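You operate a simulated robot arm through the tools that you are given. There is no shell and no other tool. Be economical: measure what you need, move in short steps, check, and stop when the job is done.

You run a simulated robot arm. Do the job below in one go: nothing can be reset, and whatever is moved stays where it is left.

## Task
Heat the water to 35C and switch the heater off again.
Fine: open the stop valve before you switch on; wait till the display shows it.
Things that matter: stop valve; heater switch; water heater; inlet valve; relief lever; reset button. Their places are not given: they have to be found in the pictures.

The check looks at the end state, three seconds after you hand in, the way a careful person would. Anything else that was tipped, shoved, dropped, spilled or broken makes it a failure.

## Robot
A 6-joint arm with a two-finger parallel gripper, fixed in place. Base frame: the origin is at the foot of the arm, x ahead of it, y to its left, z up. Lengths are in mm, angles in rad, forces in N, time in s.
Its first joint turns from -2.897 to 2.897 rad. Payload 4.1 kg.
Tool frame: the origin (TCP) lies between the finger pads and is the grasp point; the fingertips stand 23 mm ahead of it; z points along the fingers, y is the line along which they close. The gripper opens to 94 mm. The fingers are 38 mm wide and 10 mm thick; the gripper's body (54 by 96 mm) begins 39 mm behind the TCP.
Orientation is told as [roll, pitch, yaw] about the base's x, y, z axes, in that order, counted from this pose: with the fingers straight down and closing along the base's y, the tool's x points along the base's -x, its y along +y and its z along -z.

## Interface
- The arm moves only by the tool servo_tool. Its argument "increments" is text: rows parted by semicolons, each of 7 numbers parted by spaces: the shift along the base's x, y, z in mm, then the turn, a rotation vector about the base's x, y, z in rad, then the opening in per cent of the stroke, from 0 (shut) to 100 (fully open). In form: tx ty tz ax ay az grip; .... A call has 1 to 8 rows; each row is the pose to reach, as a shift and turn from the pose commanded when the call began. A row lasts 0.2 s, in which the tool goes at most 50 mm and 0.15 rad; a call with a longer step from one row to the next is refused whole, and so is a gripper value outside its range. A pose out of reach is approached as far as the arm can. The call stops where the force on the tool passes 40 N (or 10 N more than at its start, if that is more) or the arm is blocked; 0.2 s more then pass. The fingers move at their own pace (about 45 mm/s each) and stop on an object; they squeeze with about 21 N. The grip force told is the motor's: it shows also when the fingers shut on nothing. Time passes only in rows, and 0.2 s behind the last, so rows that repeat a pose let the fingers close. The reply holds the time, the measured pose of the TCP, the force on the tool along the base axes, the opening and the grip force, in the units named above and with some noise.
- Cameras (640 x 400 px; columns grow to the right, rows downward): "scene" is fixed at [48.5, 650.4, 1711.5]; the picture's right is [-0.90, -0.44, 0.00], its down [-0.20, 0.42, -0.89] and it looks along [0.39, -0.80, -0.46] (base axes); focal length 311 px, centre (320, 200). "wrist" rides on the gripper at [-39, 0, -44] in the tool frame; the picture's right is [0.00, -1.00, 0.00], its down [0.97, 0.00, -0.24] and it looks along [0.24, 0.00, 0.97] (tool axes); focal length 218 px, centre (320, 200).
- grab_frame(camera): a new picture of that camera. No time passes.
- slide_trunk(by): slides the trunk up (or, below 0, down) by that many mm; the arm rides with it, the base frame stays. It gives what a move gives, with no picture.
- measure_at(camera, pixels): there is no depth. For up to 12 entries [column, row, z] of the newest picture of that camera ("zoom" is the newest enlarged one), the place [x, y] in the base frame at which the ray of that pixel passes the height z, good to about 2 mm, but the place of the scene camera against the robot may be out by one fixed shift of up to 12 mm in any direction. No time passes.
- close_up(camera, box): a new picture of the part [left, top, right, bottom] of that camera's present view, enlarged. No time passes.
- sign_off(): hands the job in; it is judged then, once.

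Keep the steps short. Do not move on a guess: measure, check each grasp and each placing, and mend mistakes. In all there are 80 turns and 54 pictures (those below and enlarged ones count). Leave the gripper open and the arm clear of the work at the hand-in unless told otherwise, and finish with a single line.

The tools are called after "Call:" as name(argument=value, ...) on one line, values as JSON. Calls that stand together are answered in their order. servo_tool: Moves the arm, as the interface text tells. Its arguments: {"type":"object","properties":{"increments":{"type":"string"}},"required":["increments"]} The other tools are called the same way: slide_trunk (by) slides the trunk up or down; grab_frame (camera) takes a picture; measure_at (camera, pixels) gives the place at which the rays of pixels pass given heights; close_up (camera, box) takes an enlarged picture of a part of a camera's view; sign_off () hands the job in.

At the start:

```text
t: 0.0
eef_pos: [337.7, 50.0, 1336.9]
orientation: [0.0, 0.0, 0.0]
wrist_force: [-0.4, -0.5, 0.8]
gripper_width: 94.1
finger_force: 0.0
trunk travel left (down, up): [-500.0, 90.0]
```

scene: 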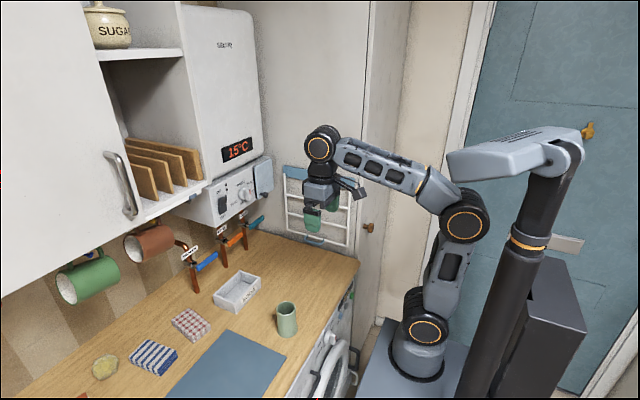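
wrist: 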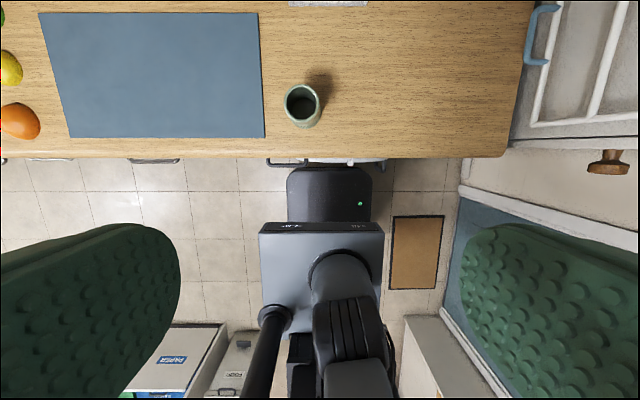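

I see the water heater showing 15°C with a control panel and pipes below it. I'll enlarge the heater and valve areas to identify the parts.

Call:
close_up(camera="scene", box=[170, 130, 290, 205])

Call:
close_up(camera="scene", box=[170, 195, 290, 300])

```text
5.33 times, centred on (230, 168) of scene
```

zoom: 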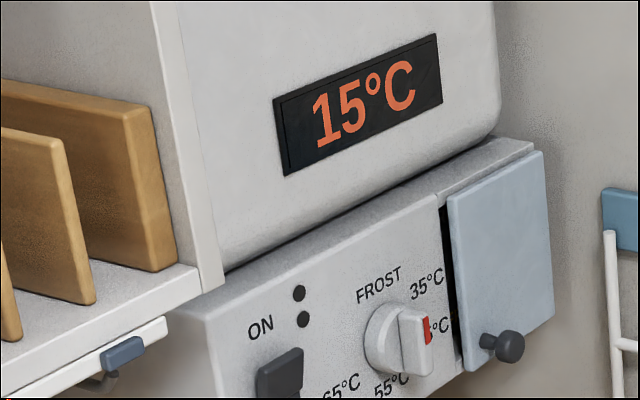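

```text
3.81 times, centred on (230, 248) of scene
```

zoom: 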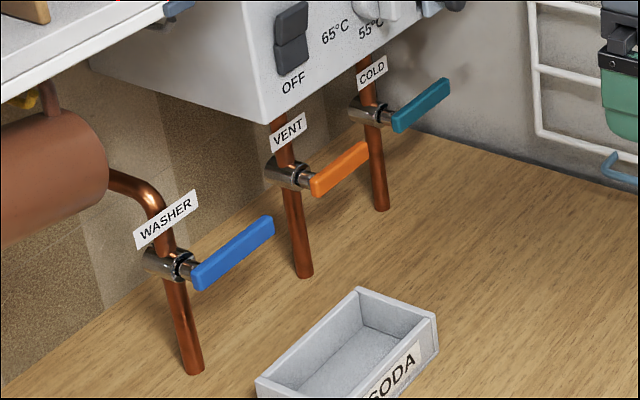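

The three levers are labelled WASHER, VENT and COLD. COLD feeds the heater, so it should be the stop valve, VENT the relief lever and WASHER the machine's inlet. The dial's red mark seems to sit near 45, and the switch has ON at the top and OFF at the bottom. Next I'll measure the pipe feet at z=980, and zoom in on the panel and the COLD valve.

Call:
measure_at(camera="zoom", pixels=[[380, 208, 980], [303, 275, 980], [193, 370, 980], [620, 160, 980]])

Call:
close_up(camera="scene", box=[205, 170, 281, 218])

Call:
close_up(camera="scene", box=[210, 200, 280, 250])

```text
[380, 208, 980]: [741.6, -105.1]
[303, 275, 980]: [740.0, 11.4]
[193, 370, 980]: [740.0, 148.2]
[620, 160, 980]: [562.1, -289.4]
```

```text
8.33 times, centred on (243, 194) of scene
```

zoom: 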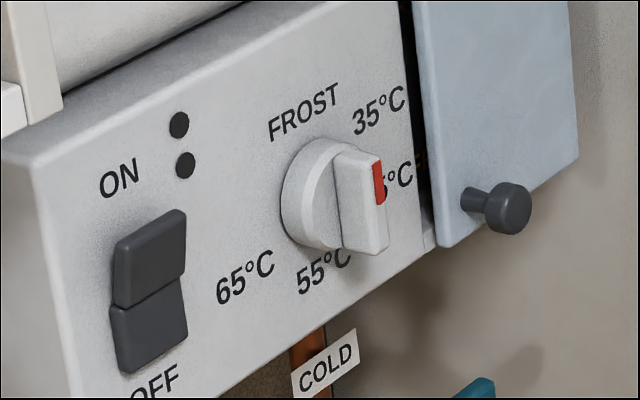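

```text
8.00 times, centred on (245, 225) of scene
```

zoom: 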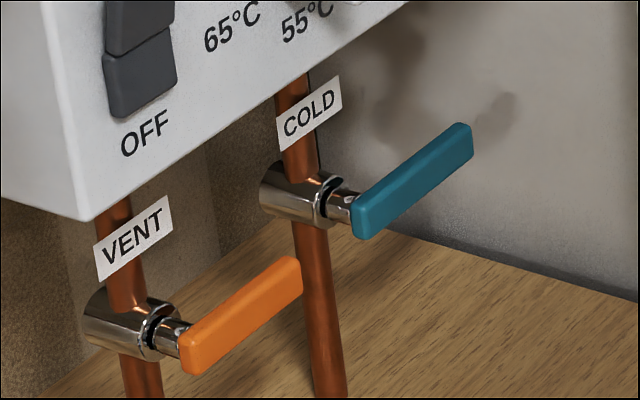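

The levers pivot about the x axis, stick out towards -y, and lie crosswise to their pipes, so all three are closed. I'll measure the COLD lever's rays at a few heights.

Call:
measure_at(camera="zoom", pixels=[[298, 192, 1080], [298, 192, 1120], [298, 192, 1160], [360, 215, 1080], [360, 215, 1120], [465, 150, 1080], [465, 150, 1120], [85, 215, 1150], [85, 215, 1200], [85, 215, 1250], [190, 345, 1080], [190, 345, 1120]])

Call:
measure_at(camera="scene", pixels=[[222, 198, 1200], [222, 198, 1250], [222, 198, 1300], [222, 207, 1200], [222, 207, 1250], [223, 189, 1250], [223, 189, 1300]])

```text
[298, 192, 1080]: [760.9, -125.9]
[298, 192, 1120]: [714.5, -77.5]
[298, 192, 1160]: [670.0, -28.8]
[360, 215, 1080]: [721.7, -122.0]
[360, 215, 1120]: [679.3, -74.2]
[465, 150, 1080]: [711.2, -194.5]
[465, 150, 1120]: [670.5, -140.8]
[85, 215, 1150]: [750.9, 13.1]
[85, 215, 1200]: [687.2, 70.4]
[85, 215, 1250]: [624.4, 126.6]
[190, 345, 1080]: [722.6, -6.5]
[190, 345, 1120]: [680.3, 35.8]
```

```text
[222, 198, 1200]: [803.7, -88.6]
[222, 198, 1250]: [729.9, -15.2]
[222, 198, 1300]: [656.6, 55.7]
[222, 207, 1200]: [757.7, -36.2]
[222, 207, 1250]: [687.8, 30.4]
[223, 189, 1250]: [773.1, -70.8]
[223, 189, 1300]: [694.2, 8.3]
```

COLD lever: pivot is about (705, -105, 1095), running to a tip near y≈-178. The panel's depth is still unknown. Next I'll turn the tool to point ahead (+x) while still well away from the heater.

Call:
servo_tool(increments="10 -10 0 0 -0.148 0 100; 20 -20 0 0 -0.296 0 100; 30 -30 0 0 -0.444 0 100; 40 -40 0 0 -0.592 0 100; 50 -50 0 0 -0.74 0 100; 60 -60 0 0 -0.888 0 100; 70 -70 0 0 -1.036 0 100; 80 -80 0 0 -1.184 0 100")

Call:
servo_tool(increments="0 -10 0 0 -0.13 0 0; 0 -20 0 0 -0.26 0 0; 0 -30 0 0 -0.3868 0 0; 0 -30 0 0 -0.3868 0 0; 0 -30 0 0 -0.3868 0 0; 0 -30 0 0 -0.3868 0 0")

Call:
grab_frame(camera="wrist")

Call:
grab_frame(camera="scene")

```text
t: 1.8
eef_pos: [417.4, -31.4, 1337.8]
orientation: [0.001, -1.184, -0.002]
wrist_force: [0.0, 0.5, 0.8]
gripper_width: 94.3
finger_force: 0.1
trunk travel left (down, up): [-500.0, 90.0]
```

```text
t: 3.2
eef_pos: [418.3, -60.3, 1336.5]
orientation: [0.62, -1.569, -0.621]
wrist_force: [0.5, 0.0, -0.2]
gripper_width: 0.1
finger_force: 20.9
trunk travel left (down, up): [-500.0, 90.0]
```

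```text
47 pictures are left
```

wrist: 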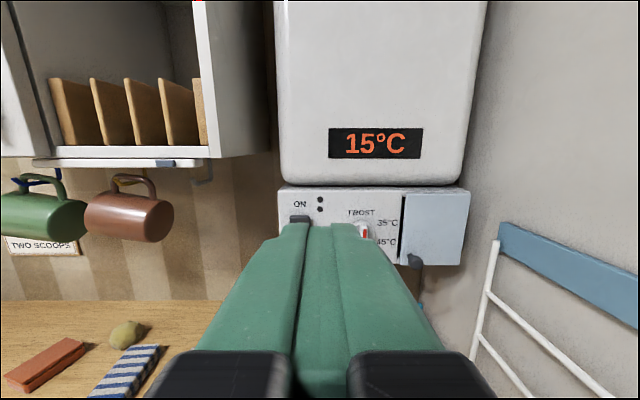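

```text
46 pictures are left
```

scene: 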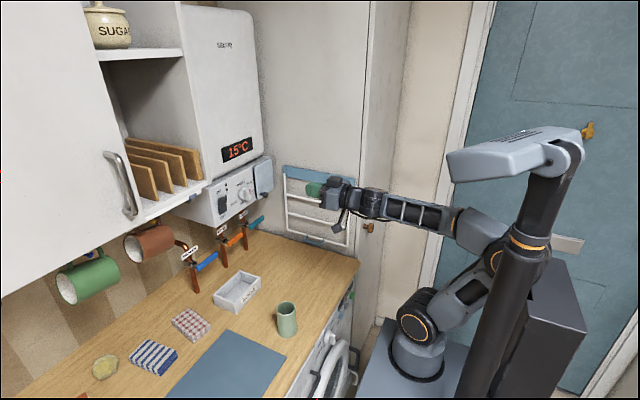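

The tool now points ahead and the view is clear: the display reads 15°C. I'll lower the trunk 200 mm to see the levers and panel from the front.

Call:
slide_trunk(by=-200)

Call:
grab_frame(camera="wrist")

```text
t: 4.6
eef_pos: [400.5, -56.5, 1042.8]
orientation: [0.319, -1.217, -0.325]
wrist_force: [-0.5, 0.3, 0.1]
gripper_width: 0.0
finger_force: 21.1
trunk travel left (down, up): [-366.0, 224.0]
stopped: the arm was blocked; the commanded pose is now the measured one
```

```text
45 pictures are left
```

wrist: 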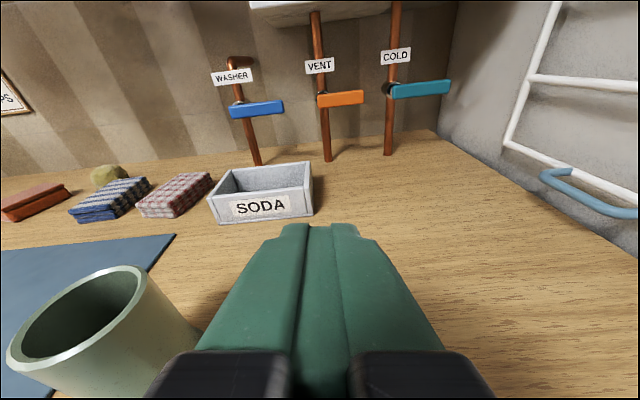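

The trunk stopped after 134 mm because the arm was blocked, and the tool tilted. I'll look at the scene before moving anything.

Call:
grab_frame(camera="scene")

```text
44 pictures are left
```

scene: 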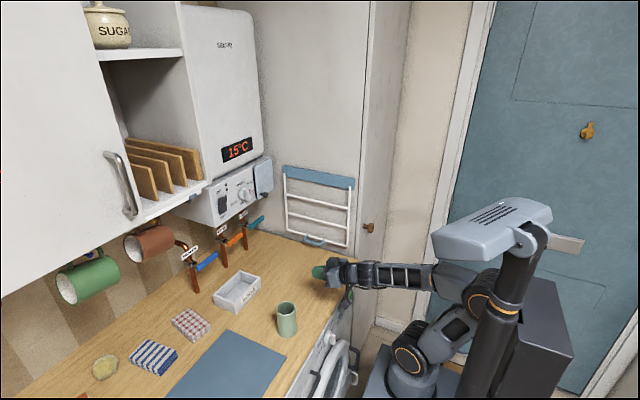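

Nothing looks disturbed and the mug is upright. I'll lift the tool and level it out again.

Call:
servo_tool(increments="0 0 35 -0.037 -0.11 0.002 0; 0 0 70 -0.075 -0.22 0.004 0; 0 0 105 -0.113 -0.335 0.006 0; 0 0 105 -0.113 -0.335 0.006 0")

Call:
grab_frame(camera="wrist")

```text
t: 5.6
eef_pos: [415.9, -60.3, 1106.0]
orientation: [0.322, -1.459, -0.309]
wrist_force: [-0.1, 0.4, -1.1]
gripper_width: 0.0
finger_force: 20.8
out of reach, approached as far as the arm can: row 1
trunk travel left (down, up): [-366.0, 224.0]
```

```text
43 pictures are left
```

wrist: 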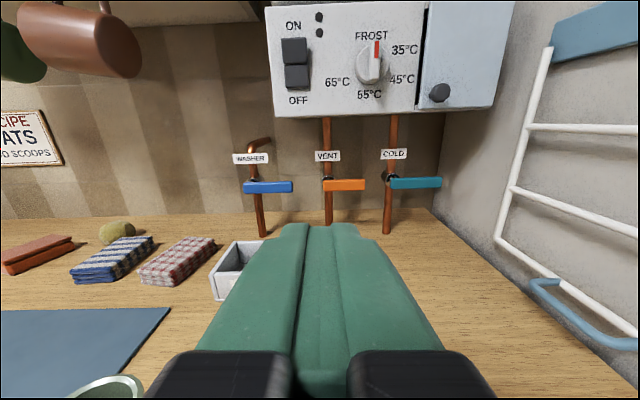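

The dial mark seems to point up at FROST in this view, so I'll enlarge the panel and levers.

Call:
close_up(camera="wrist", box=[262, 0, 422, 100])

Call:
close_up(camera="wrist", box=[310, 140, 450, 228])

```text
4.00 times, centred on (342, 50) of wrist
```

zoom: 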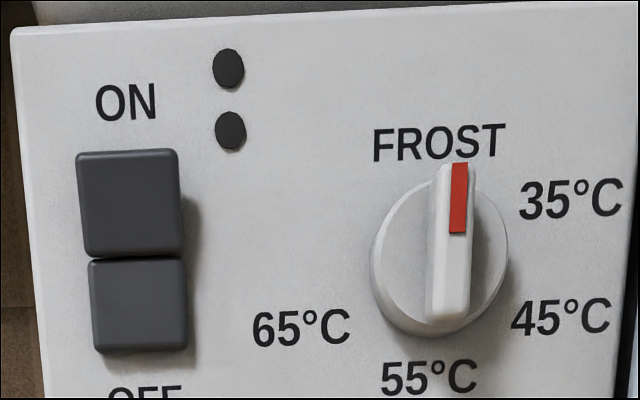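

```text
4.55 times, centred on (380, 184) of wrist
```

zoom: 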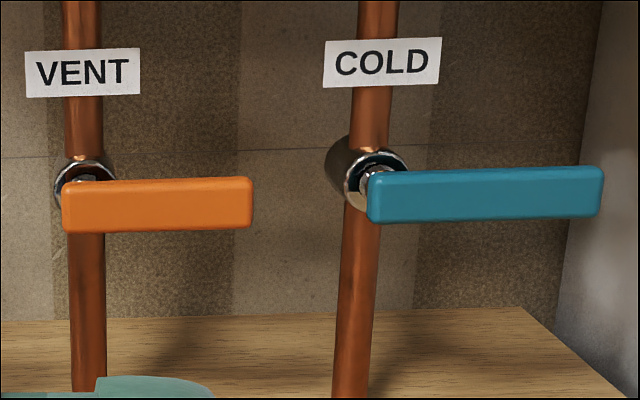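

The dial is on FROST, so it has to be turned about 60° clockwise to 35°C. I'll let the arm settle, then move forward a little.

Call:
servo_tool(increments="20 0 0 0 0 0 0; 40 0 0 0 0 0 0; 40 0 0 0 0 0 0; 40 0 0 0 0 0 0")

Call:
grab_frame(camera="wrist")

```text
t: 6.6
eef_pos: [439.6, -54.8, 1145.2]
orientation: [-2.502, -1.562, 2.508]
wrist_force: [0.4, 1.0, -0.8]
gripper_width: 0.0
finger_force: 21.1
trunk travel left (down, up): [-366.0, 224.0]
```

```text
40 pictures are left
```

wrist: 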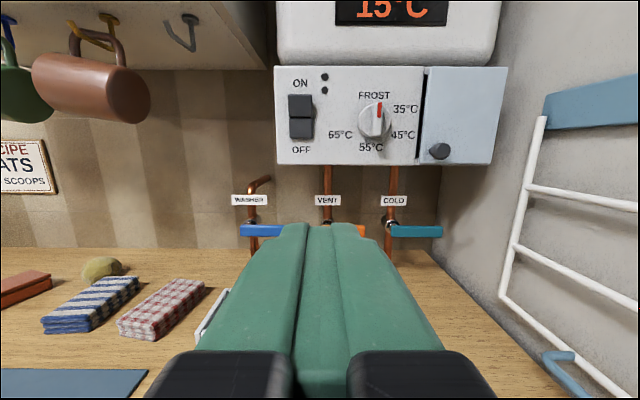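

The tool is level now. I'll take a second view from 70 mm higher and use parallax to find the panel depth.

Call:
measure_at(camera="wrist", pixels=[[373, 122, 1200], [373, 122, 1220], [301, 117, 1200], [301, 117, 1220], [277, 164, 1200], [277, 164, 1210], [440, 231, 1100], [393, 231, 1100], [443, 150, 1190], [301, 117, 1240]])

Call:
servo_tool(increments="0 -15 35 0 0 0 0; 0 -30 70 0 0 0 0; 0 -30 70 0 0 0 0; 0 -30 70 0 0 0 0")

Call:
grab_frame(camera="wrist")

```text
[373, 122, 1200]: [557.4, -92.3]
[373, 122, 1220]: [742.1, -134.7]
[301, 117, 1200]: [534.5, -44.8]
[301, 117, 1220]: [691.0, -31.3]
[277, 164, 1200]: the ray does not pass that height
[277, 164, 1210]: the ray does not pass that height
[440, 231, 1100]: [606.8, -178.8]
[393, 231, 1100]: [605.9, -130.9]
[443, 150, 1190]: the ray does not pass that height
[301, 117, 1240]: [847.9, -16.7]
```

```text
t: 7.6
eef_pos: [439.7, -83.1, 1212.3]
orientation: [-2.385, -1.563, 2.388]
wrist_force: [0.3, 0.0, -0.2]
gripper_width: 0.1
finger_force: 20.6
trunk travel left (down, up): [-366.0, 224.0]
```

```text
39 pictures are left
```

wrist: 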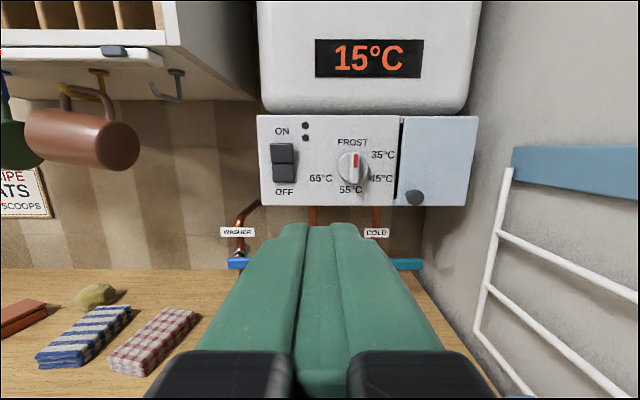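

The parallax from the wrist doesn't agree with my scene-based figures, which assumed z=980 at the pipe feet. I'll cross-check with the scene camera at other heights.

Call:
grab_frame(camera="scene")

Call:
measure_at(camera="scene", pixels=[[285, 365, 980], [285, 365, 900], [228, 330, 980], [228, 330, 900], [245.7, 250.1, 980], [245.7, 250.1, 900], [358, 263, 980], [358, 263, 900], [286, 336, 980], [286, 336, 900]])

Call:
measure_at(camera="wrist", pixels=[[240, 263, 1100], [240, 263, 1050], [410, 264, 1100], [410, 264, 1050], [110, 375, 1000], [110, 375, 960], [110, 375, 900]])

```text
38 pictures are left
```

scene: 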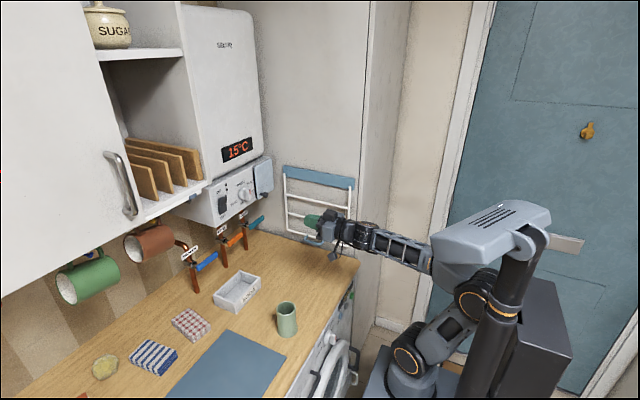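

```text
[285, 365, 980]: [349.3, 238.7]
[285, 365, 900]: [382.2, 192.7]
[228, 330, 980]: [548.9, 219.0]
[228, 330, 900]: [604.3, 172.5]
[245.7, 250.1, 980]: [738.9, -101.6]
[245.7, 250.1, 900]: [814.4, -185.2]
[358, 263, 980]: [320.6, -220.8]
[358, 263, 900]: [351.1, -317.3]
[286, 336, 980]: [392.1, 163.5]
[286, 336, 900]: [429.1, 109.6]
```

```text
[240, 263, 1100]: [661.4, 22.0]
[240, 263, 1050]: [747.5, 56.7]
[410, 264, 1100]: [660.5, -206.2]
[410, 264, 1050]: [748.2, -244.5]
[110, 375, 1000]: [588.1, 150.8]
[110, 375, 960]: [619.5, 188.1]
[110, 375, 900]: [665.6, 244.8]
```

Cross-checking the mat corners in both cameras puts the work surface nearer z≈890. Both wrist views then agree:
- COLD lever: x≈780, y from -192 to -281, z≈1031
- Panel: x≈745
- Switch: about (745, -25, 1227)
- Dial: about (745, -134, 1220)

I'll approach COLD from above with the fingers shut, yawed a little away from the rack.

Call:
servo_tool(increments="32 -16 -15 0 0 -0.07 0; 65 -32 -30 0 0 -0.14 0; 97 -50 -50 0 0 -0.21 0; 130 -70 -75 0 0 -0.3 0; 130 -70 -75 0 0 -0.3 0; 130 -70 -75 0 0 -0.3 0")

Call:
grab_frame(camera="wrist")

```text
t: 9.0
eef_pos: [553.0, -172.5, 1145.1]
orientation: [-1.723, -1.566, 1.461]
wrist_force: [0.1, 0.1, 0.9]
gripper_width: 0.0
finger_force: 20.8
out of reach, approached as far as the arm can: row 4, 5, 6
trunk travel left (down, up): [-366.0, 224.0]
```

```text
37 pictures are left
```

wrist: 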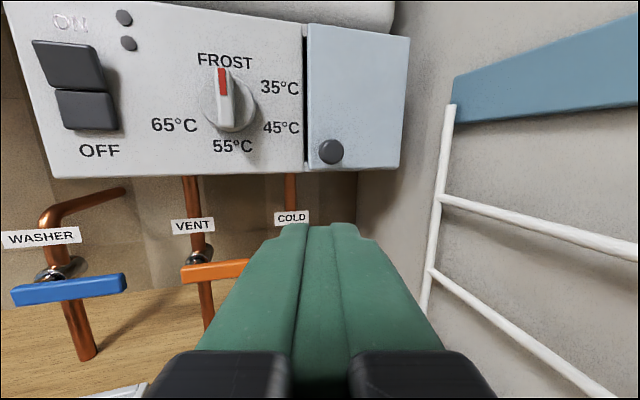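

The arm reports that it's out of reach here. I'll look at how the arm is posed.

Call:
grab_frame(camera="scene")

```text
36 pictures are left
```

scene: 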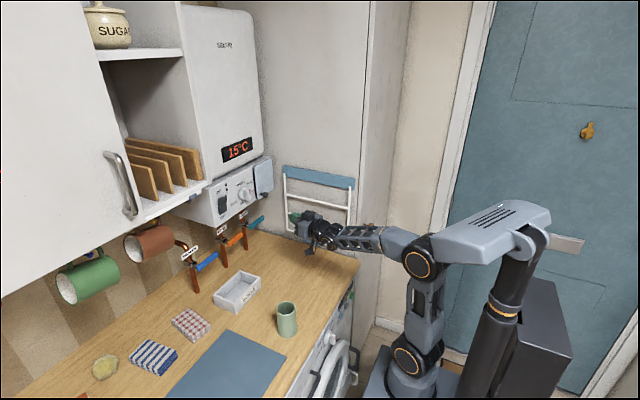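

The elbow still has plenty of bend and the error is only about 20 mm. I'll try a smaller move ahead and see if it follows.

Call:
servo_tool(increments="20 0 -10 0 0 0 0; 40 0 -20 0 0 0 0; 60 -5 -30 0 0 0 0; 60 -5 -30 0 0 0 0")

```text
t: 10.0
eef_pos: [597.1, -210.2, 1118.4]
orientation: [-1.693, -1.567, 1.411]
wrist_force: [0.4, -0.4, -1.3]
gripper_width: 0.0
finger_force: 20.9
out of reach, approached as far as the arm can: row 1, 2, 3, 4
trunk travel left (down, up): [-366.0, 224.0]
```

The forearm and the level tool are nearly in line, which is a wrist singularity. Raising the trunk should make the forearm slope. I'll back off first, then raise it in steps.

Call:
servo_tool(increments="-30 0 20 0 0 0.05 0; -60 10 40 0 0 0.1 0; -100 20 60 0 0 0.15 0; -140 30 80 0 0 0.2 0; -140 30 80 0 0 0.2 0")

Call:
slide_trunk(by=60)

```text
t: 11.2
eef_pos: [458.7, -179.3, 1199.2]
orientation: [-2.409, -1.565, 2.311]
wrist_force: [0.2, 0.2, 0.4]
gripper_width: 0.1
finger_force: 20.9
trunk travel left (down, up): [-366.0, 224.0]
```

```text
t: 12.2
eef_pos: [459.2, -181.5, 1258.0]
orientation: [-2.387, -1.563, 2.29]
wrist_force: [-0.1, -0.2, -0.6]
gripper_width: 0.2
finger_force: 20.7
trunk travel left (down, up): [-426.0, 164.0]
```

The trunk rides cleanly. I'll raise it the rest of the way, then lower the tool.

Call:
slide_trunk(by=160)

Call:
servo_tool(increments="0 0 -45 0 0 0 0; 0 0 -90 0 0 0 0; 10 0 -135 0 0 0 0; 20 0 -180 0 0 0 0; 30 0 -225 0 0 0 0; 40 0 -270 0 0 0 0; 40 0 -270 0 0 0 0")

Call:
grab_frame(camera="scene")

```text
t: 14.0
eef_pos: [459.1, -179.3, 1417.0]
orientation: [-2.399, -1.564, 2.304]
wrist_force: [0.7, -0.4, 0.2]
gripper_width: 0.1
finger_force: 21.0
trunk travel left (down, up): [-586.0, 4.0]
```

```text
t: 15.6
eef_pos: [502.4, -185.3, 1148.6]
orientation: [-2.384, -1.564, 2.29]
wrist_force: [-0.5, -0.5, 0.2]
gripper_width: 0.1
finger_force: 21.3
trunk travel left (down, up): [-586.0, 4.0]
```

```text
35 pictures are left
```

scene: 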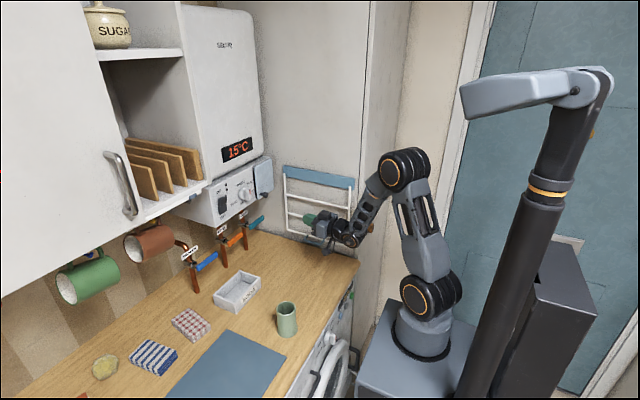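

The forearm now slopes down steeply, so the wrist is free. Next I'll advance to a point just in front of and above the COLD lever.

Call:
servo_tool(increments="35 -6 -5 0 0 -0.04 0; 70 -12 -15 0 0 -0.08 0; 105 -20 -30 0 0 -0.12 0; 140 -28 -50 0 0 -0.16 0; 170 -34 -65 0 0 -0.2 0; 190 -38 -73 0 0 -0.2 0; 190 -38 -73 0 0 -0.2 0")

Call:
grab_frame(camera="wrist")

Call:
close_up(camera="scene", box=[200, 170, 340, 257])

```text
t: 17.2
eef_pos: [670.7, -266.9, 1077.1]
orientation: [-1.532, -1.535, 1.289]
wrist_force: [0.7, -0.1, -0.7]
gripper_width: 0.0
finger_force: 20.6
out of reach, approached as far as the arm can: row 3, 4, 5, 6, 7
trunk travel left (down, up): [-586.0, 4.0]
```

```text
34 pictures are left
```

wrist: 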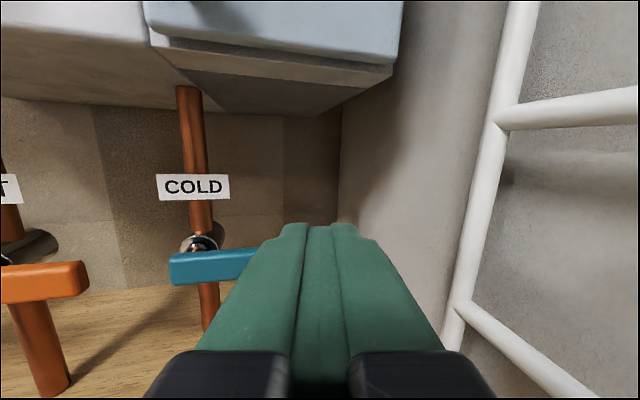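

```text
4.57 times, centred on (270, 214) of scene
```

zoom: 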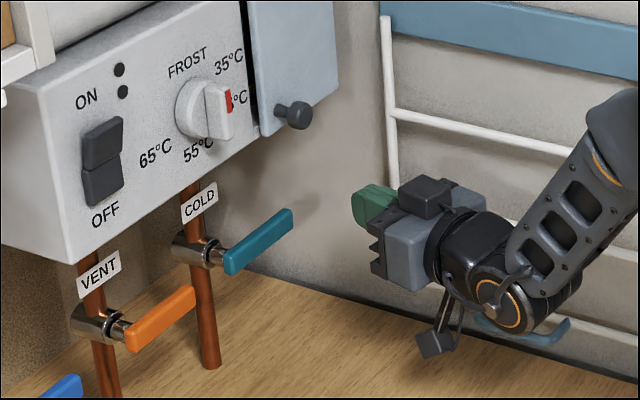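

Negative yaw is what pulls the arm off course; yaw 0 was tracked well. The rack rail is at about y≈-335, so a straight approach at y≈-232 has room. I'll turn back to yaw 0.

Call:
servo_tool(increments="0 0 5 0 0 0.1 0; 0 0 10 0 0 0.2 0; 0 -5 15 0 0 0.3 0; 0 -10 15 0 0 0.3 0; 0 -10 15 0 0 0.3 0")

Call:
grab_frame(camera="wrist")

```text
t: 18.4
eef_pos: [669.6, -275.9, 1092.3]
orientation: [-1.522, -1.537, 1.582]
wrist_force: [-0.6, 0.2, -0.2]
gripper_width: 0.1
finger_force: 20.9
trunk travel left (down, up): [-586.0, 4.0]
```

```text
32 pictures are left
```

wrist: 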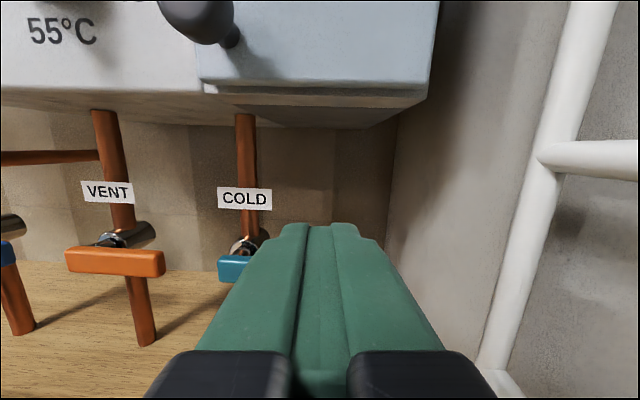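

The lever's pivot end checks out at y≈-189, z≈1033. I'll shift to y≈-232 while staying above the lever, and move in partway.

Call:
servo_tool(increments="5 22 -5 0 -0.02 0 0; 10 44 -12 0 -0.034 0 0; 40 44 -15 0 -0.034 0 0; 55 44 -15 0 -0.034 0 0; 55 44 -15 0 -0.034 0 0")

Call:
grab_frame(camera="wrist")

Call:
close_up(camera="scene", box=[200, 170, 340, 257])

```text
t: 19.6
eef_pos: [724.5, -233.3, 1073.9]
orientation: [-2.309, -1.523, 2.369]
wrist_force: [-0.1, -0.2, 0.6]
gripper_width: 0.0
finger_force: 21.5
trunk travel left (down, up): [-586.0, 4.0]
```

```text
31 pictures are left
```

wrist: 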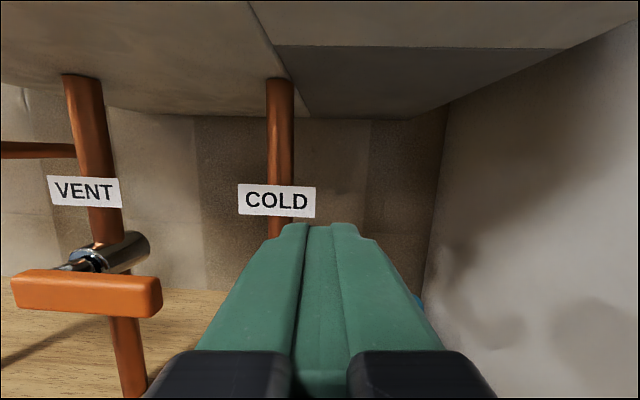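

```text
4.57 times, centred on (270, 214) of scene
```

zoom: 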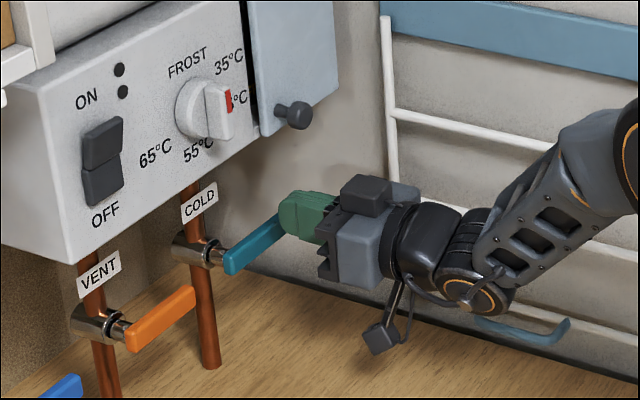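

The fingertips are short of the lever and above it, and the panel underside is clear. I'll go in 42 mm at this height.

Call:
servo_tool(increments="20 0 0 0 0 0 0; 42 0 0 0 -0.02 0 0; 42 0 0 0 -0.04 0 0; 42 0 0 0 -0.04 0 0")

Call:
close_up(camera="scene", box=[210, 190, 310, 252])

```text
t: 20.6
eef_pos: [767.6, -232.2, 1075.8]
orientation: [-2.662, -1.489, 2.72]
wrist_force: [-1.1, -1.0, -0.3]
gripper_width: 0.2
finger_force: 21.0
trunk travel left (down, up): [-586.0, 4.0]
```

```text
6.40 times, centred on (260, 221) of scene
```

zoom: 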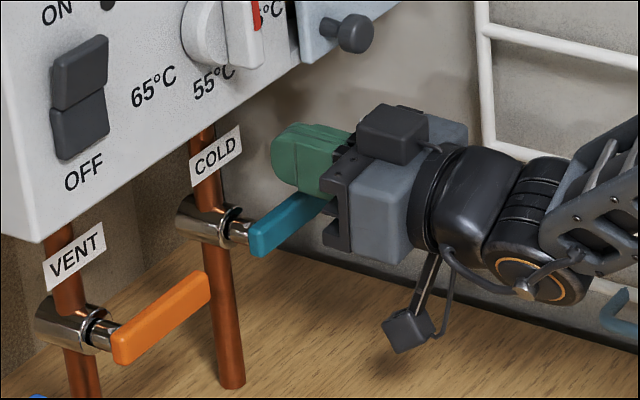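

The tool is pitched up by about 0.07, so I'll take that out while descending slowly, expecting contact near z≈1060.

Call:
servo_tool(increments="0 0 -5 0 0.035 0 0; 0 0 -10 0 0.07 0 0; 0 0 -16 0 0.07 0 0; 0 0 -22 0 0.07 0 0; 0 -3 -28 0 0.07 0 0")

Call:
close_up(camera="scene", box=[210, 190, 310, 252])

```text
t: 21.8
eef_pos: [766.5, -237.6, 1049.1]
orientation: [-1.629, -1.539, 1.686]
wrist_force: [0.7, -0.3, 0.5]
gripper_width: 0.0
finger_force: 21.0
trunk travel left (down, up): [-586.0, 4.0]
```

```text
6.40 times, centred on (260, 221) of scene
```

zoom: 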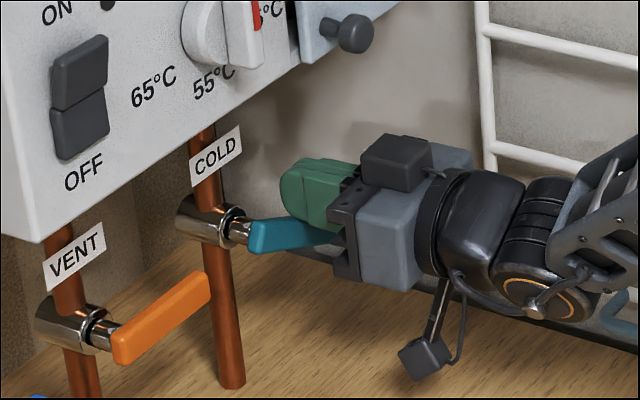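

The lever is turning down freely with almost no force. I'll follow the arc down and around.

Call:
servo_tool(increments="0 -4 -12 0 0 0 0; 0 -4 -24 0 0 0 0; 0 -1 -35 0 0 0 0; 0 6 -41 0 0 0 0; 0 13 -45 0 0 0 0; 0 13 -45 0 0 0 0")

Call:
close_up(camera="scene", box=[210, 190, 310, 252])

```text
t: 22.9
eef_pos: [769.7, -231.0, 1018.9]
orientation: [-2.013, -1.515, 2.068]
wrist_force: [-1.1, -6.2, 9.0]
gripper_width: 0.1
finger_force: 20.9
trunk travel left (down, up): [-586.0, 4.0]
stopped in row 5: the force on the tool passed its limit (the readings are from after the stop); the commanded pose is now the measured one
```

```text
6.40 times, centred on (260, 221) of scene
```

zoom: 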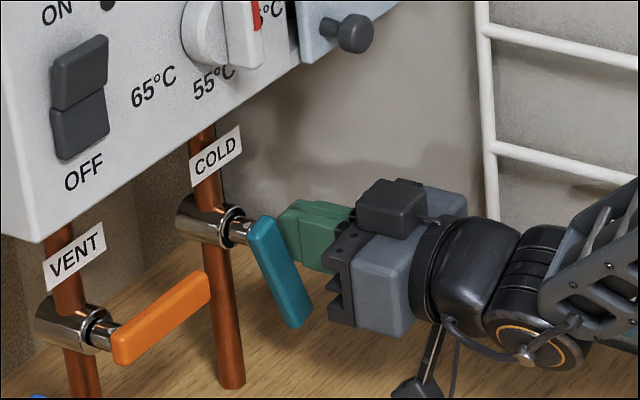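

The lever is at about 70° and the push stopped on the force limit while pressing close to the pivot. I'll ease off, go a bit lower for more leverage, and push sideways (+y).

Call:
servo_tool(increments="0 -10 0 0 0 0 0; 0 -12 -10 0 0.02 0 0; 0 -12 -20 0 0.04 0 0; 0 -12 -20 0 0.04 0 0")

Call:
servo_tool(increments="0 6 0 0 0 0 0; 0 12 0 0 0 0 0; 0 18 0 0 0 0 0; 0 24 0 0 0 0 0; 0 30 0 0 0 0 0; 0 34 0 0 0 0 0")

Call:
close_up(camera="scene", box=[210, 190, 310, 252])

```text
t: 23.6
eef_pos: [769.7, -246.4, 1019.0]
orientation: [-2.034, -1.518, 2.09]
wrist_force: [4.0, 3.0, 10.2]
gripper_width: 0.1
finger_force: 21.0
trunk travel left (down, up): [-586.0, 4.0]
stopped in row 3: the force on the tool passed its limit (the readings are from after the stop); the commanded pose is now the measured one
```

```text
t: 24.9
eef_pos: [767.7, -221.1, 1018.5]
orientation: [-2.062, -1.523, 2.107]
wrist_force: [-5.9, -19.0, 5.6]
gripper_width: 0.2
finger_force: 20.9
trunk travel left (down, up): [-586.0, 4.0]
stopped in row 6: the force on the tool passed its limit (the readings are from after the stop); the commanded pose is now the measured one
```

```text
6.40 times, centred on (260, 221) of scene
```

zoom: 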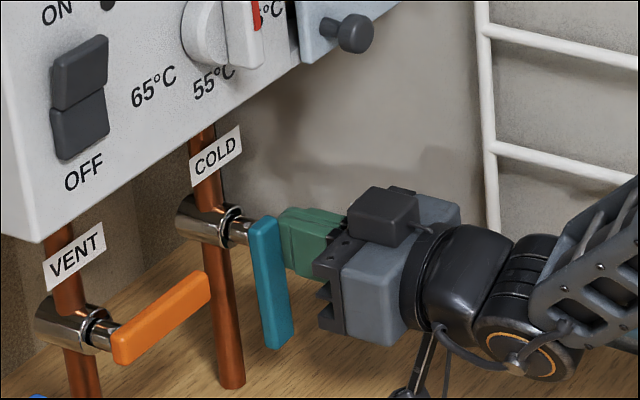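

The COLD lever now lies parallel to its pipe, which is open. I'll move off it sideways and slightly up, then back straight out.

Call:
servo_tool(increments="0 -8 6 0 0.02 0 0; -30 -10 15 0 0.04 0 0; -75 -10 20 0 0.04 0 0; -120 0 30 0 0.04 0 0; -160 10 50 0 0.04 0 0; -200 20 70 0 0.04 0 0; -200 20 70 0 0.04 0 0")

Call:
grab_frame(camera="wrist")

```text
t: 26.5
eef_pos: [574.1, -193.5, 1088.8]
orientation: [-1.187, -1.521, 1.241]
wrist_force: [-0.5, -0.5, 0.4]
gripper_width: 0.0
finger_force: 21.0
trunk travel left (down, up): [-586.0, 4.0]
```

```text
25 pictures are left
```

wrist: 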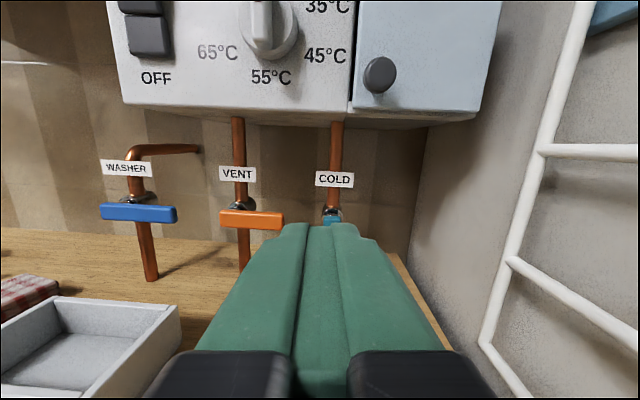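

The stop valve is open. Next is the dial: I'll open the gripper, square up the tool, and move in front of the dial to locate its grip bar.

Call:
servo_tool(increments="8 10 30 0.01 -0.005 -0.01 70; 16 20 60 0.02 -0.01 -0.02 70; 24 40 90 0.03 -0.015 -0.03 70; 30 60 131 0.046 -0.019 -0.05 70; 30 60 131 0.046 -0.019 -0.05 70; 30 60 131 0.046 -0.019 -0.05 70")

Call:
grab_frame(camera="wrist")

```text
t: 27.9
eef_pos: [600.3, -134.2, 1220.2]
orientation: [2.565, -1.57, -2.562]
wrist_force: [0.4, -0.4, 0.5]
gripper_width: 65.6
finger_force: 0.0
trunk travel left (down, up): [-586.0, 4.0]
```

```text
24 pictures are left
```

wrist: 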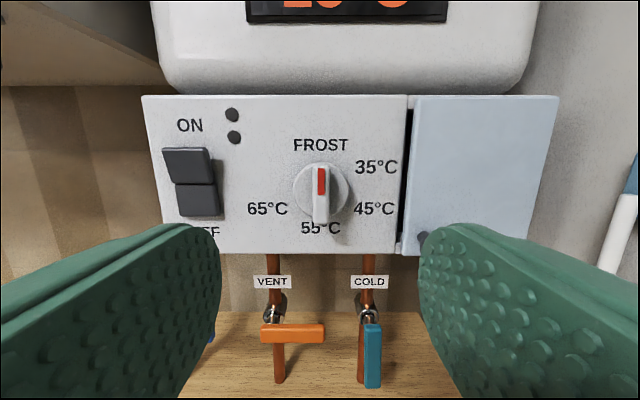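

The view is square-on: the dial bar is at (321, 195), centred on the tool, about y≈-135, z≈1222, x≈720. The COLD lever stands vertical. I'll narrow the gripper and advance to x≈690.

Call:
servo_tool(increments="30 -1 1 0 0 0 42; 60 -1 2 0 0 0 42; 90 -1 2 0 0 0 42; 90 -1 2 0 0 0 42")

Call:
grab_frame(camera="wrist")

Call:
close_up(camera="scene", box=[205, 160, 305, 222])

```text
t: 28.9
eef_pos: [690.7, -137.0, 1217.9]
orientation: [2.618, -1.568, -2.616]
wrist_force: [0.0, 0.5, -0.3]
gripper_width: 39.6
finger_force: 0.0
trunk travel left (down, up): [-586.0, 4.0]
```

```text
23 pictures are left
```

wrist: 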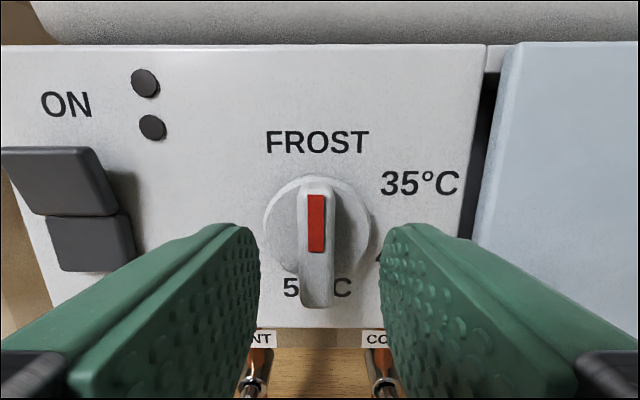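

```text
6.40 times, centred on (255, 191) of scene
```

zoom: 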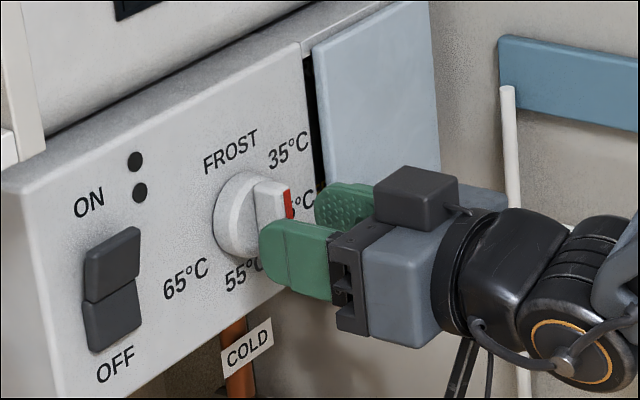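

The dial centre works out at (732 face, -135.5, 1222.5), with the bar face at about x≈721. I'll advance 16 mm with a small correction, then close on the bar.

Call:
servo_tool(increments="0 1.5 4.5 0 0 0 42; 8 1.5 4.5 0 0 0 42; 16 1.5 4.5 0 0 0 42; 16 1.5 4.5 0 0 0 8; 16 1.5 4.5 0 0 0 8; 16 1.5 4.5 0 0 0 5; 16 1.5 4.5 0 0 0 5")

Call:
grab_frame(camera="wrist")

```text
t: 30.5
eef_pos: [705.8, -135.4, 1224.1]
orientation: [2.637, -1.57, -2.636]
wrist_force: [-0.3, -0.1, 0.0]
gripper_width: 12.9
finger_force: 44.3
trunk travel left (down, up): [-586.0, 4.0]
```

```text
21 pictures are left
```

wrist: 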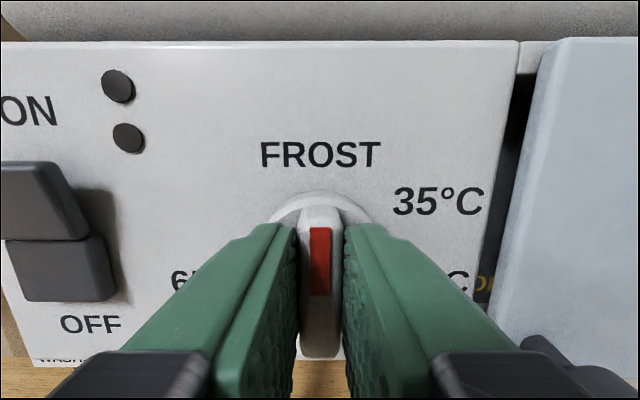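

The bar is held, with the gripper at 12.9 mm. I'll turn the tool about +x, which is clockwise seen from the front, by 60° in small steps.

Call:
servo_tool(increments="0 0 0 0.13 0 0 5; 0 0 -0.5 0.26 0 0 5; 0 0 -1 0.39 0 0 5; 0 0 -1 0.52 0 0 5")

Call:
servo_tool(increments="0 0 0 0.13 0 0 5; 0 0 0 0.26 0 0 5; 0 0 0 0.39 0 0 5; 0 0 0 0.53 0 0 5; 0 0 0 0.53 0 0 5")

Call:
grab_frame(camera="wrist")

```text
t: 31.5
eef_pos: [707.1, -136.0, 1224.9]
orientation: [1.577, -1.047, -1.574]
wrist_force: [-1.3, -2.0, -4.2]
gripper_width: 13.1
finger_force: 44.8
trunk travel left (down, up): [-586.0, 4.0]
```

```text
t: 32.7
eef_pos: [705.3, -136.0, 1222.6]
orientation: [1.573, -0.515, -1.573]
wrist_force: [-8.7, -4.9, -11.0]
gripper_width: 12.9
finger_force: 44.8
trunk travel left (down, up): [-586.0, 4.0]
```

```text
20 pictures are left
```

wrist: 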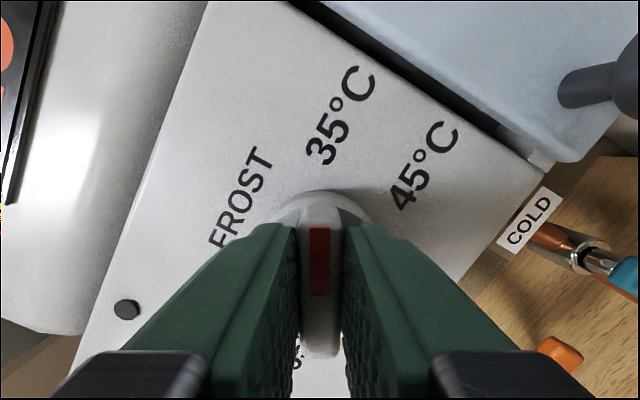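

The dial now points to 35°C. I'll open the fingers, back straight out, and check it.

Call:
servo_tool(increments="0 0 0 0 0 0 40; 0 0 0 0 0 0 40; 0 0 0 0 0 0 40; -30 0 0 0 0 0 40; -70 0 0 -0.13 0 0 40; -110 0 0 -0.26 0 0 40; -110 0 0 -0.39 0 0 40; -110 0 0 -0.52 0 0 40")

Call:
servo_tool(increments="0 20 0 -0.13 0 0 10; 0 40 0 -0.26 0 0 0; 0 60 0 -0.39 0 0 0; 0 80 0 -0.53 0 0 0; 0 110 0 -0.53 0 0 0; 0 110 0 -0.53 0 0 0")

Call:
grab_frame(camera="wrist")

```text
t: 34.5
eef_pos: [594.4, -134.7, 1226.3]
orientation: [1.577, -1.042, -1.575]
wrist_force: [-0.6, 0.4, -0.6]
gripper_width: 37.5
finger_force: 0.0
trunk travel left (down, up): [-586.0, 4.0]
```

```text
t: 35.9
eef_pos: [592.6, -67.2, 1226.2]
orientation: [-1.548, -1.571, 1.564]
wrist_force: [-0.3, 0.0, 0.5]
gripper_width: 0.1
finger_force: 20.9
out of reach, approached as far as the arm can: row 4, 5, 6
trunk travel left (down, up): [-586.0, 4.0]
```

```text
19 pictures are left
```

wrist: 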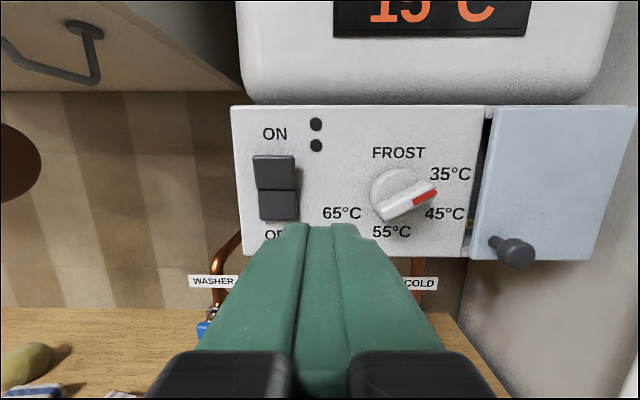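

The dial points at 35°C. The switch is near (735, -27, 1229), with its upper ON half at z≈1243 and lower OFF half at z≈1214. I need a little positive yaw to reach y=-27, so I'll go in front of the ON half.

Call:
servo_tool(increments="5 0 10 0 0 0.07 0; 10 10 20 0 0 0.15 0; 20 25 30 0 0 0.2 0; 40 37 30 0 0 0.2 0; 60 37 30 0 0 0.2 0; 60 37 30 0 0 0.2 0")

Call:
grab_frame(camera="wrist")

Call:
close_up(camera="scene", box=[195, 140, 295, 222])

```text
t: 37.3
eef_pos: [653.7, -28.0, 1257.5]
orientation: [2.558, -1.568, -2.355]
wrist_force: [0.3, -0.4, -0.4]
gripper_width: 0.2
finger_force: 21.1
trunk travel left (down, up): [-586.0, 4.0]
```

```text
18 pictures are left
```

wrist: 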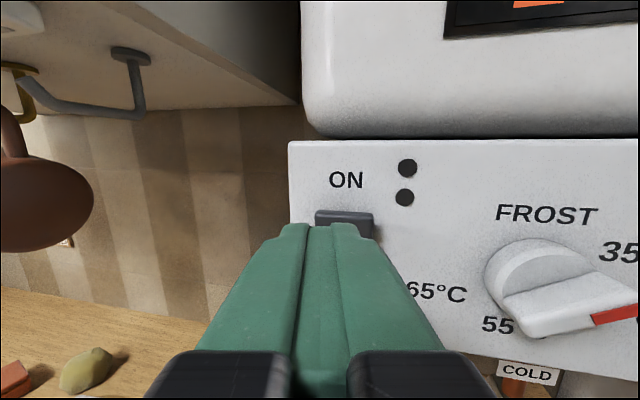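

```text
4.88 times, centred on (245, 181) of scene
```

zoom: 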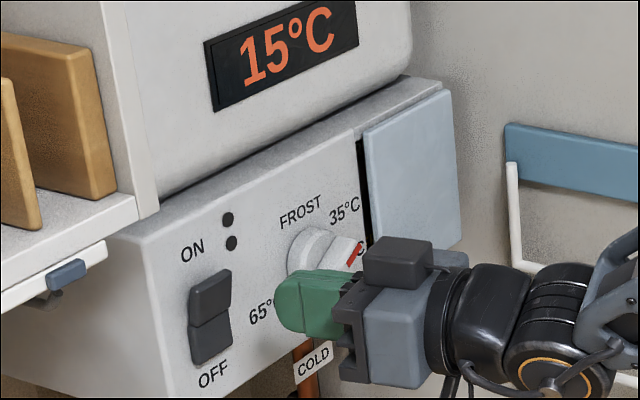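

The switch's upper half is centred at y≈-27 with its top edge at z≈1257. I'll close in and press ON in small steps.

Call:
servo_tool(increments="20 -3 -2 0 0 0 0; 40 -3 -3 0 0 0 0; 47 -3 -3 0 0 0 0; 52 -3 -3 0 0 0 0; 57 -3 -3 0 0 0 0; 61 -3 -3 0 0 0 0; 65 -3 -3 0 0 0 0")

Call:
close_up(camera="scene", box=[195, 140, 295, 222])

```text
t: 38.9
eef_pos: [715.5, -33.9, 1254.0]
orientation: [2.34, -1.569, -2.137]
wrist_force: [-29.7, -0.4, -3.3]
gripper_width: 0.2
finger_force: 21.2
trunk travel left (down, up): [-586.0, 4.0]
```

```text
4.88 times, centred on (245, 181) of scene
```

zoom: 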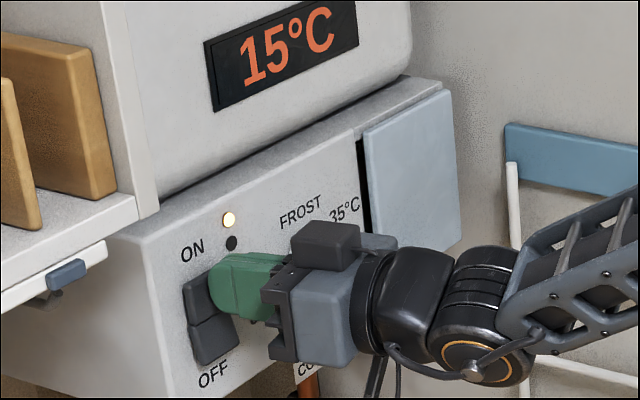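

The upper lamp is lit, so the heater is on. I'll back off and go in front of the OFF half, ready to press.

Call:
servo_tool(increments="-20 0 0 0 0 0 0; -40 0 0 0 0 0 0; -40 0 -26 0 0 0 0; -40 0 -53 0 0 0 0; -40 0 -53 0 0 0 0")

Call:
close_up(camera="scene", box=[195, 140, 295, 222])

```text
t: 40.1
eef_pos: [680.0, -31.1, 1201.3]
orientation: [2.892, -1.569, -2.687]
wrist_force: [0.6, -0.3, 0.4]
gripper_width: 0.2
finger_force: 21.4
trunk travel left (down, up): [-586.0, 4.0]
```

```text
4.88 times, centred on (245, 181) of scene
```

zoom: 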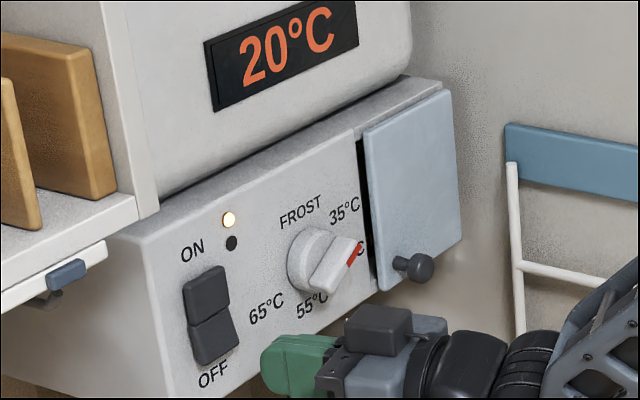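

The display reads 20°C and is rising at roughly 4°C/s. I'll wait about 2.6 s while staying close to the OFF half.

Call:
servo_tool(increments="5 0 0 0 0 0 0; 10 0 0 0 0 0 0; 10 0 0 0 0 0 0; 10 0 0 0 0 0 0; 10 0 0 0 0 0 0; 10 0 0 0 0 0 0; 10 0 0 0 0 0 0; 10 0 0 0 0 0 0")

Call:
close_up(camera="scene", box=[195, 140, 295, 222])

```text
t: 41.9
eef_pos: [688.2, -31.8, 1201.6]
orientation: [2.725, -1.57, -2.523]
wrist_force: [-0.3, -0.2, 0.7]
gripper_width: 0.0
finger_force: 21.1
trunk travel left (down, up): [-586.0, 4.0]
```

```text
4.88 times, centred on (245, 181) of scene
```

zoom: 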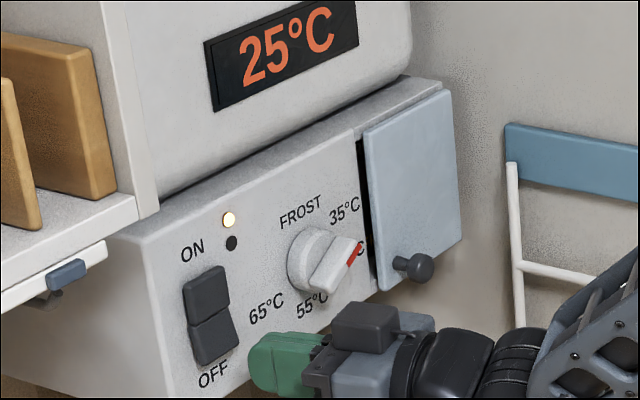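

The display reads 25°C. I'll wait about 3.4 s more; the thermostat is set to 35 as well.

Call:
servo_tool(increments="0 0 0 0 0 0 0; 0 0 0 0 0 0 0; 0 0 0 0 0 0 0; 0 0 0 0 0 0 0; 0 0 0 0 0 0 0; 0 0 0 0 0 0 0; 0 0 0 0 0 0 0; 0 0 0 0 0 0 0")

Call:
servo_tool(increments="0 0 0 0 0 0 0; 0 0 0 0 0 0 0; 0 0 0 0 0 0 0; 0 0 0 0 0 0 0; 0 0 0 0 0 0 0; 0 0 0 0 0 0 0")

Call:
close_up(camera="scene", box=[195, 140, 295, 222])

```text
t: 43.7
eef_pos: [688.4, -31.6, 1200.8]
orientation: [2.71, -1.569, -2.507]
wrist_force: [-0.5, 0.3, 0.8]
gripper_width: 0.0
finger_force: 21.1
trunk travel left (down, up): [-586.0, 4.0]
```

```text
t: 45.1
eef_pos: [688.9, -31.9, 1201.3]
orientation: [2.708, -1.568, -2.506]
wrist_force: [0.0, 0.5, -0.6]
gripper_width: 0.2
finger_force: 20.7
trunk travel left (down, up): [-586.0, 4.0]
```

```text
4.88 times, centred on (245, 181) of scene
```

zoom: 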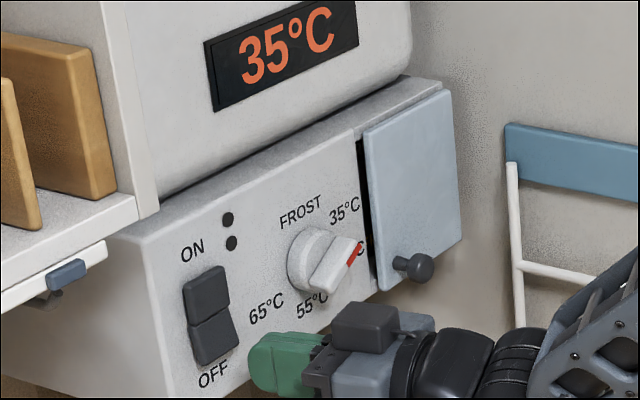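

The display shows 35°C and the thermostat has cut out, so the lamp is off. Now I'll press OFF.

Call:
servo_tool(increments="8 0 0 0 0 0 0; 14 0 0 0 0 0 0; 19 0 0 0 0 0 0; 23 0 0 0 0 0 0; 27 0 0 0 0 0 0; 30 0 0 0 0 0 0")

Call:
servo_tool(increments="-20 0 0 0 0 0 0; -50 0 0 0 0 0 0; -90 -5 0 0 0 0 0; -130 -20 0 0 0 0 0; -130 -20 0 0 0 0 100")

Call:
close_up(camera="scene", box=[195, 140, 295, 222])

```text
t: 46.5
eef_pos: [717.0, -31.5, 1201.7]
orientation: [2.851, -1.567, -2.642]
wrist_force: [-6.5, 0.2, 0.3]
gripper_width: 0.0
finger_force: 21.1
trunk travel left (down, up): [-586.0, 4.0]
```

```text
t: 47.7
eef_pos: [588.5, -50.5, 1201.3]
orientation: [2.802, -1.569, -2.598]
wrist_force: [0.7, 0.1, -0.3]
gripper_width: 32.7
finger_force: 0.1
trunk travel left (down, up): [-586.0, 4.0]
```

```text
4.88 times, centred on (245, 181) of scene
```

zoom: 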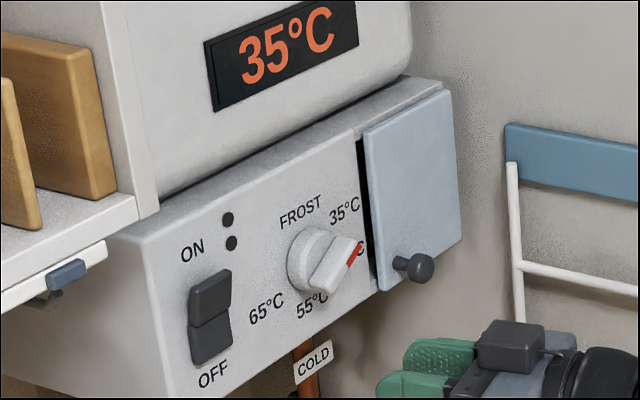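

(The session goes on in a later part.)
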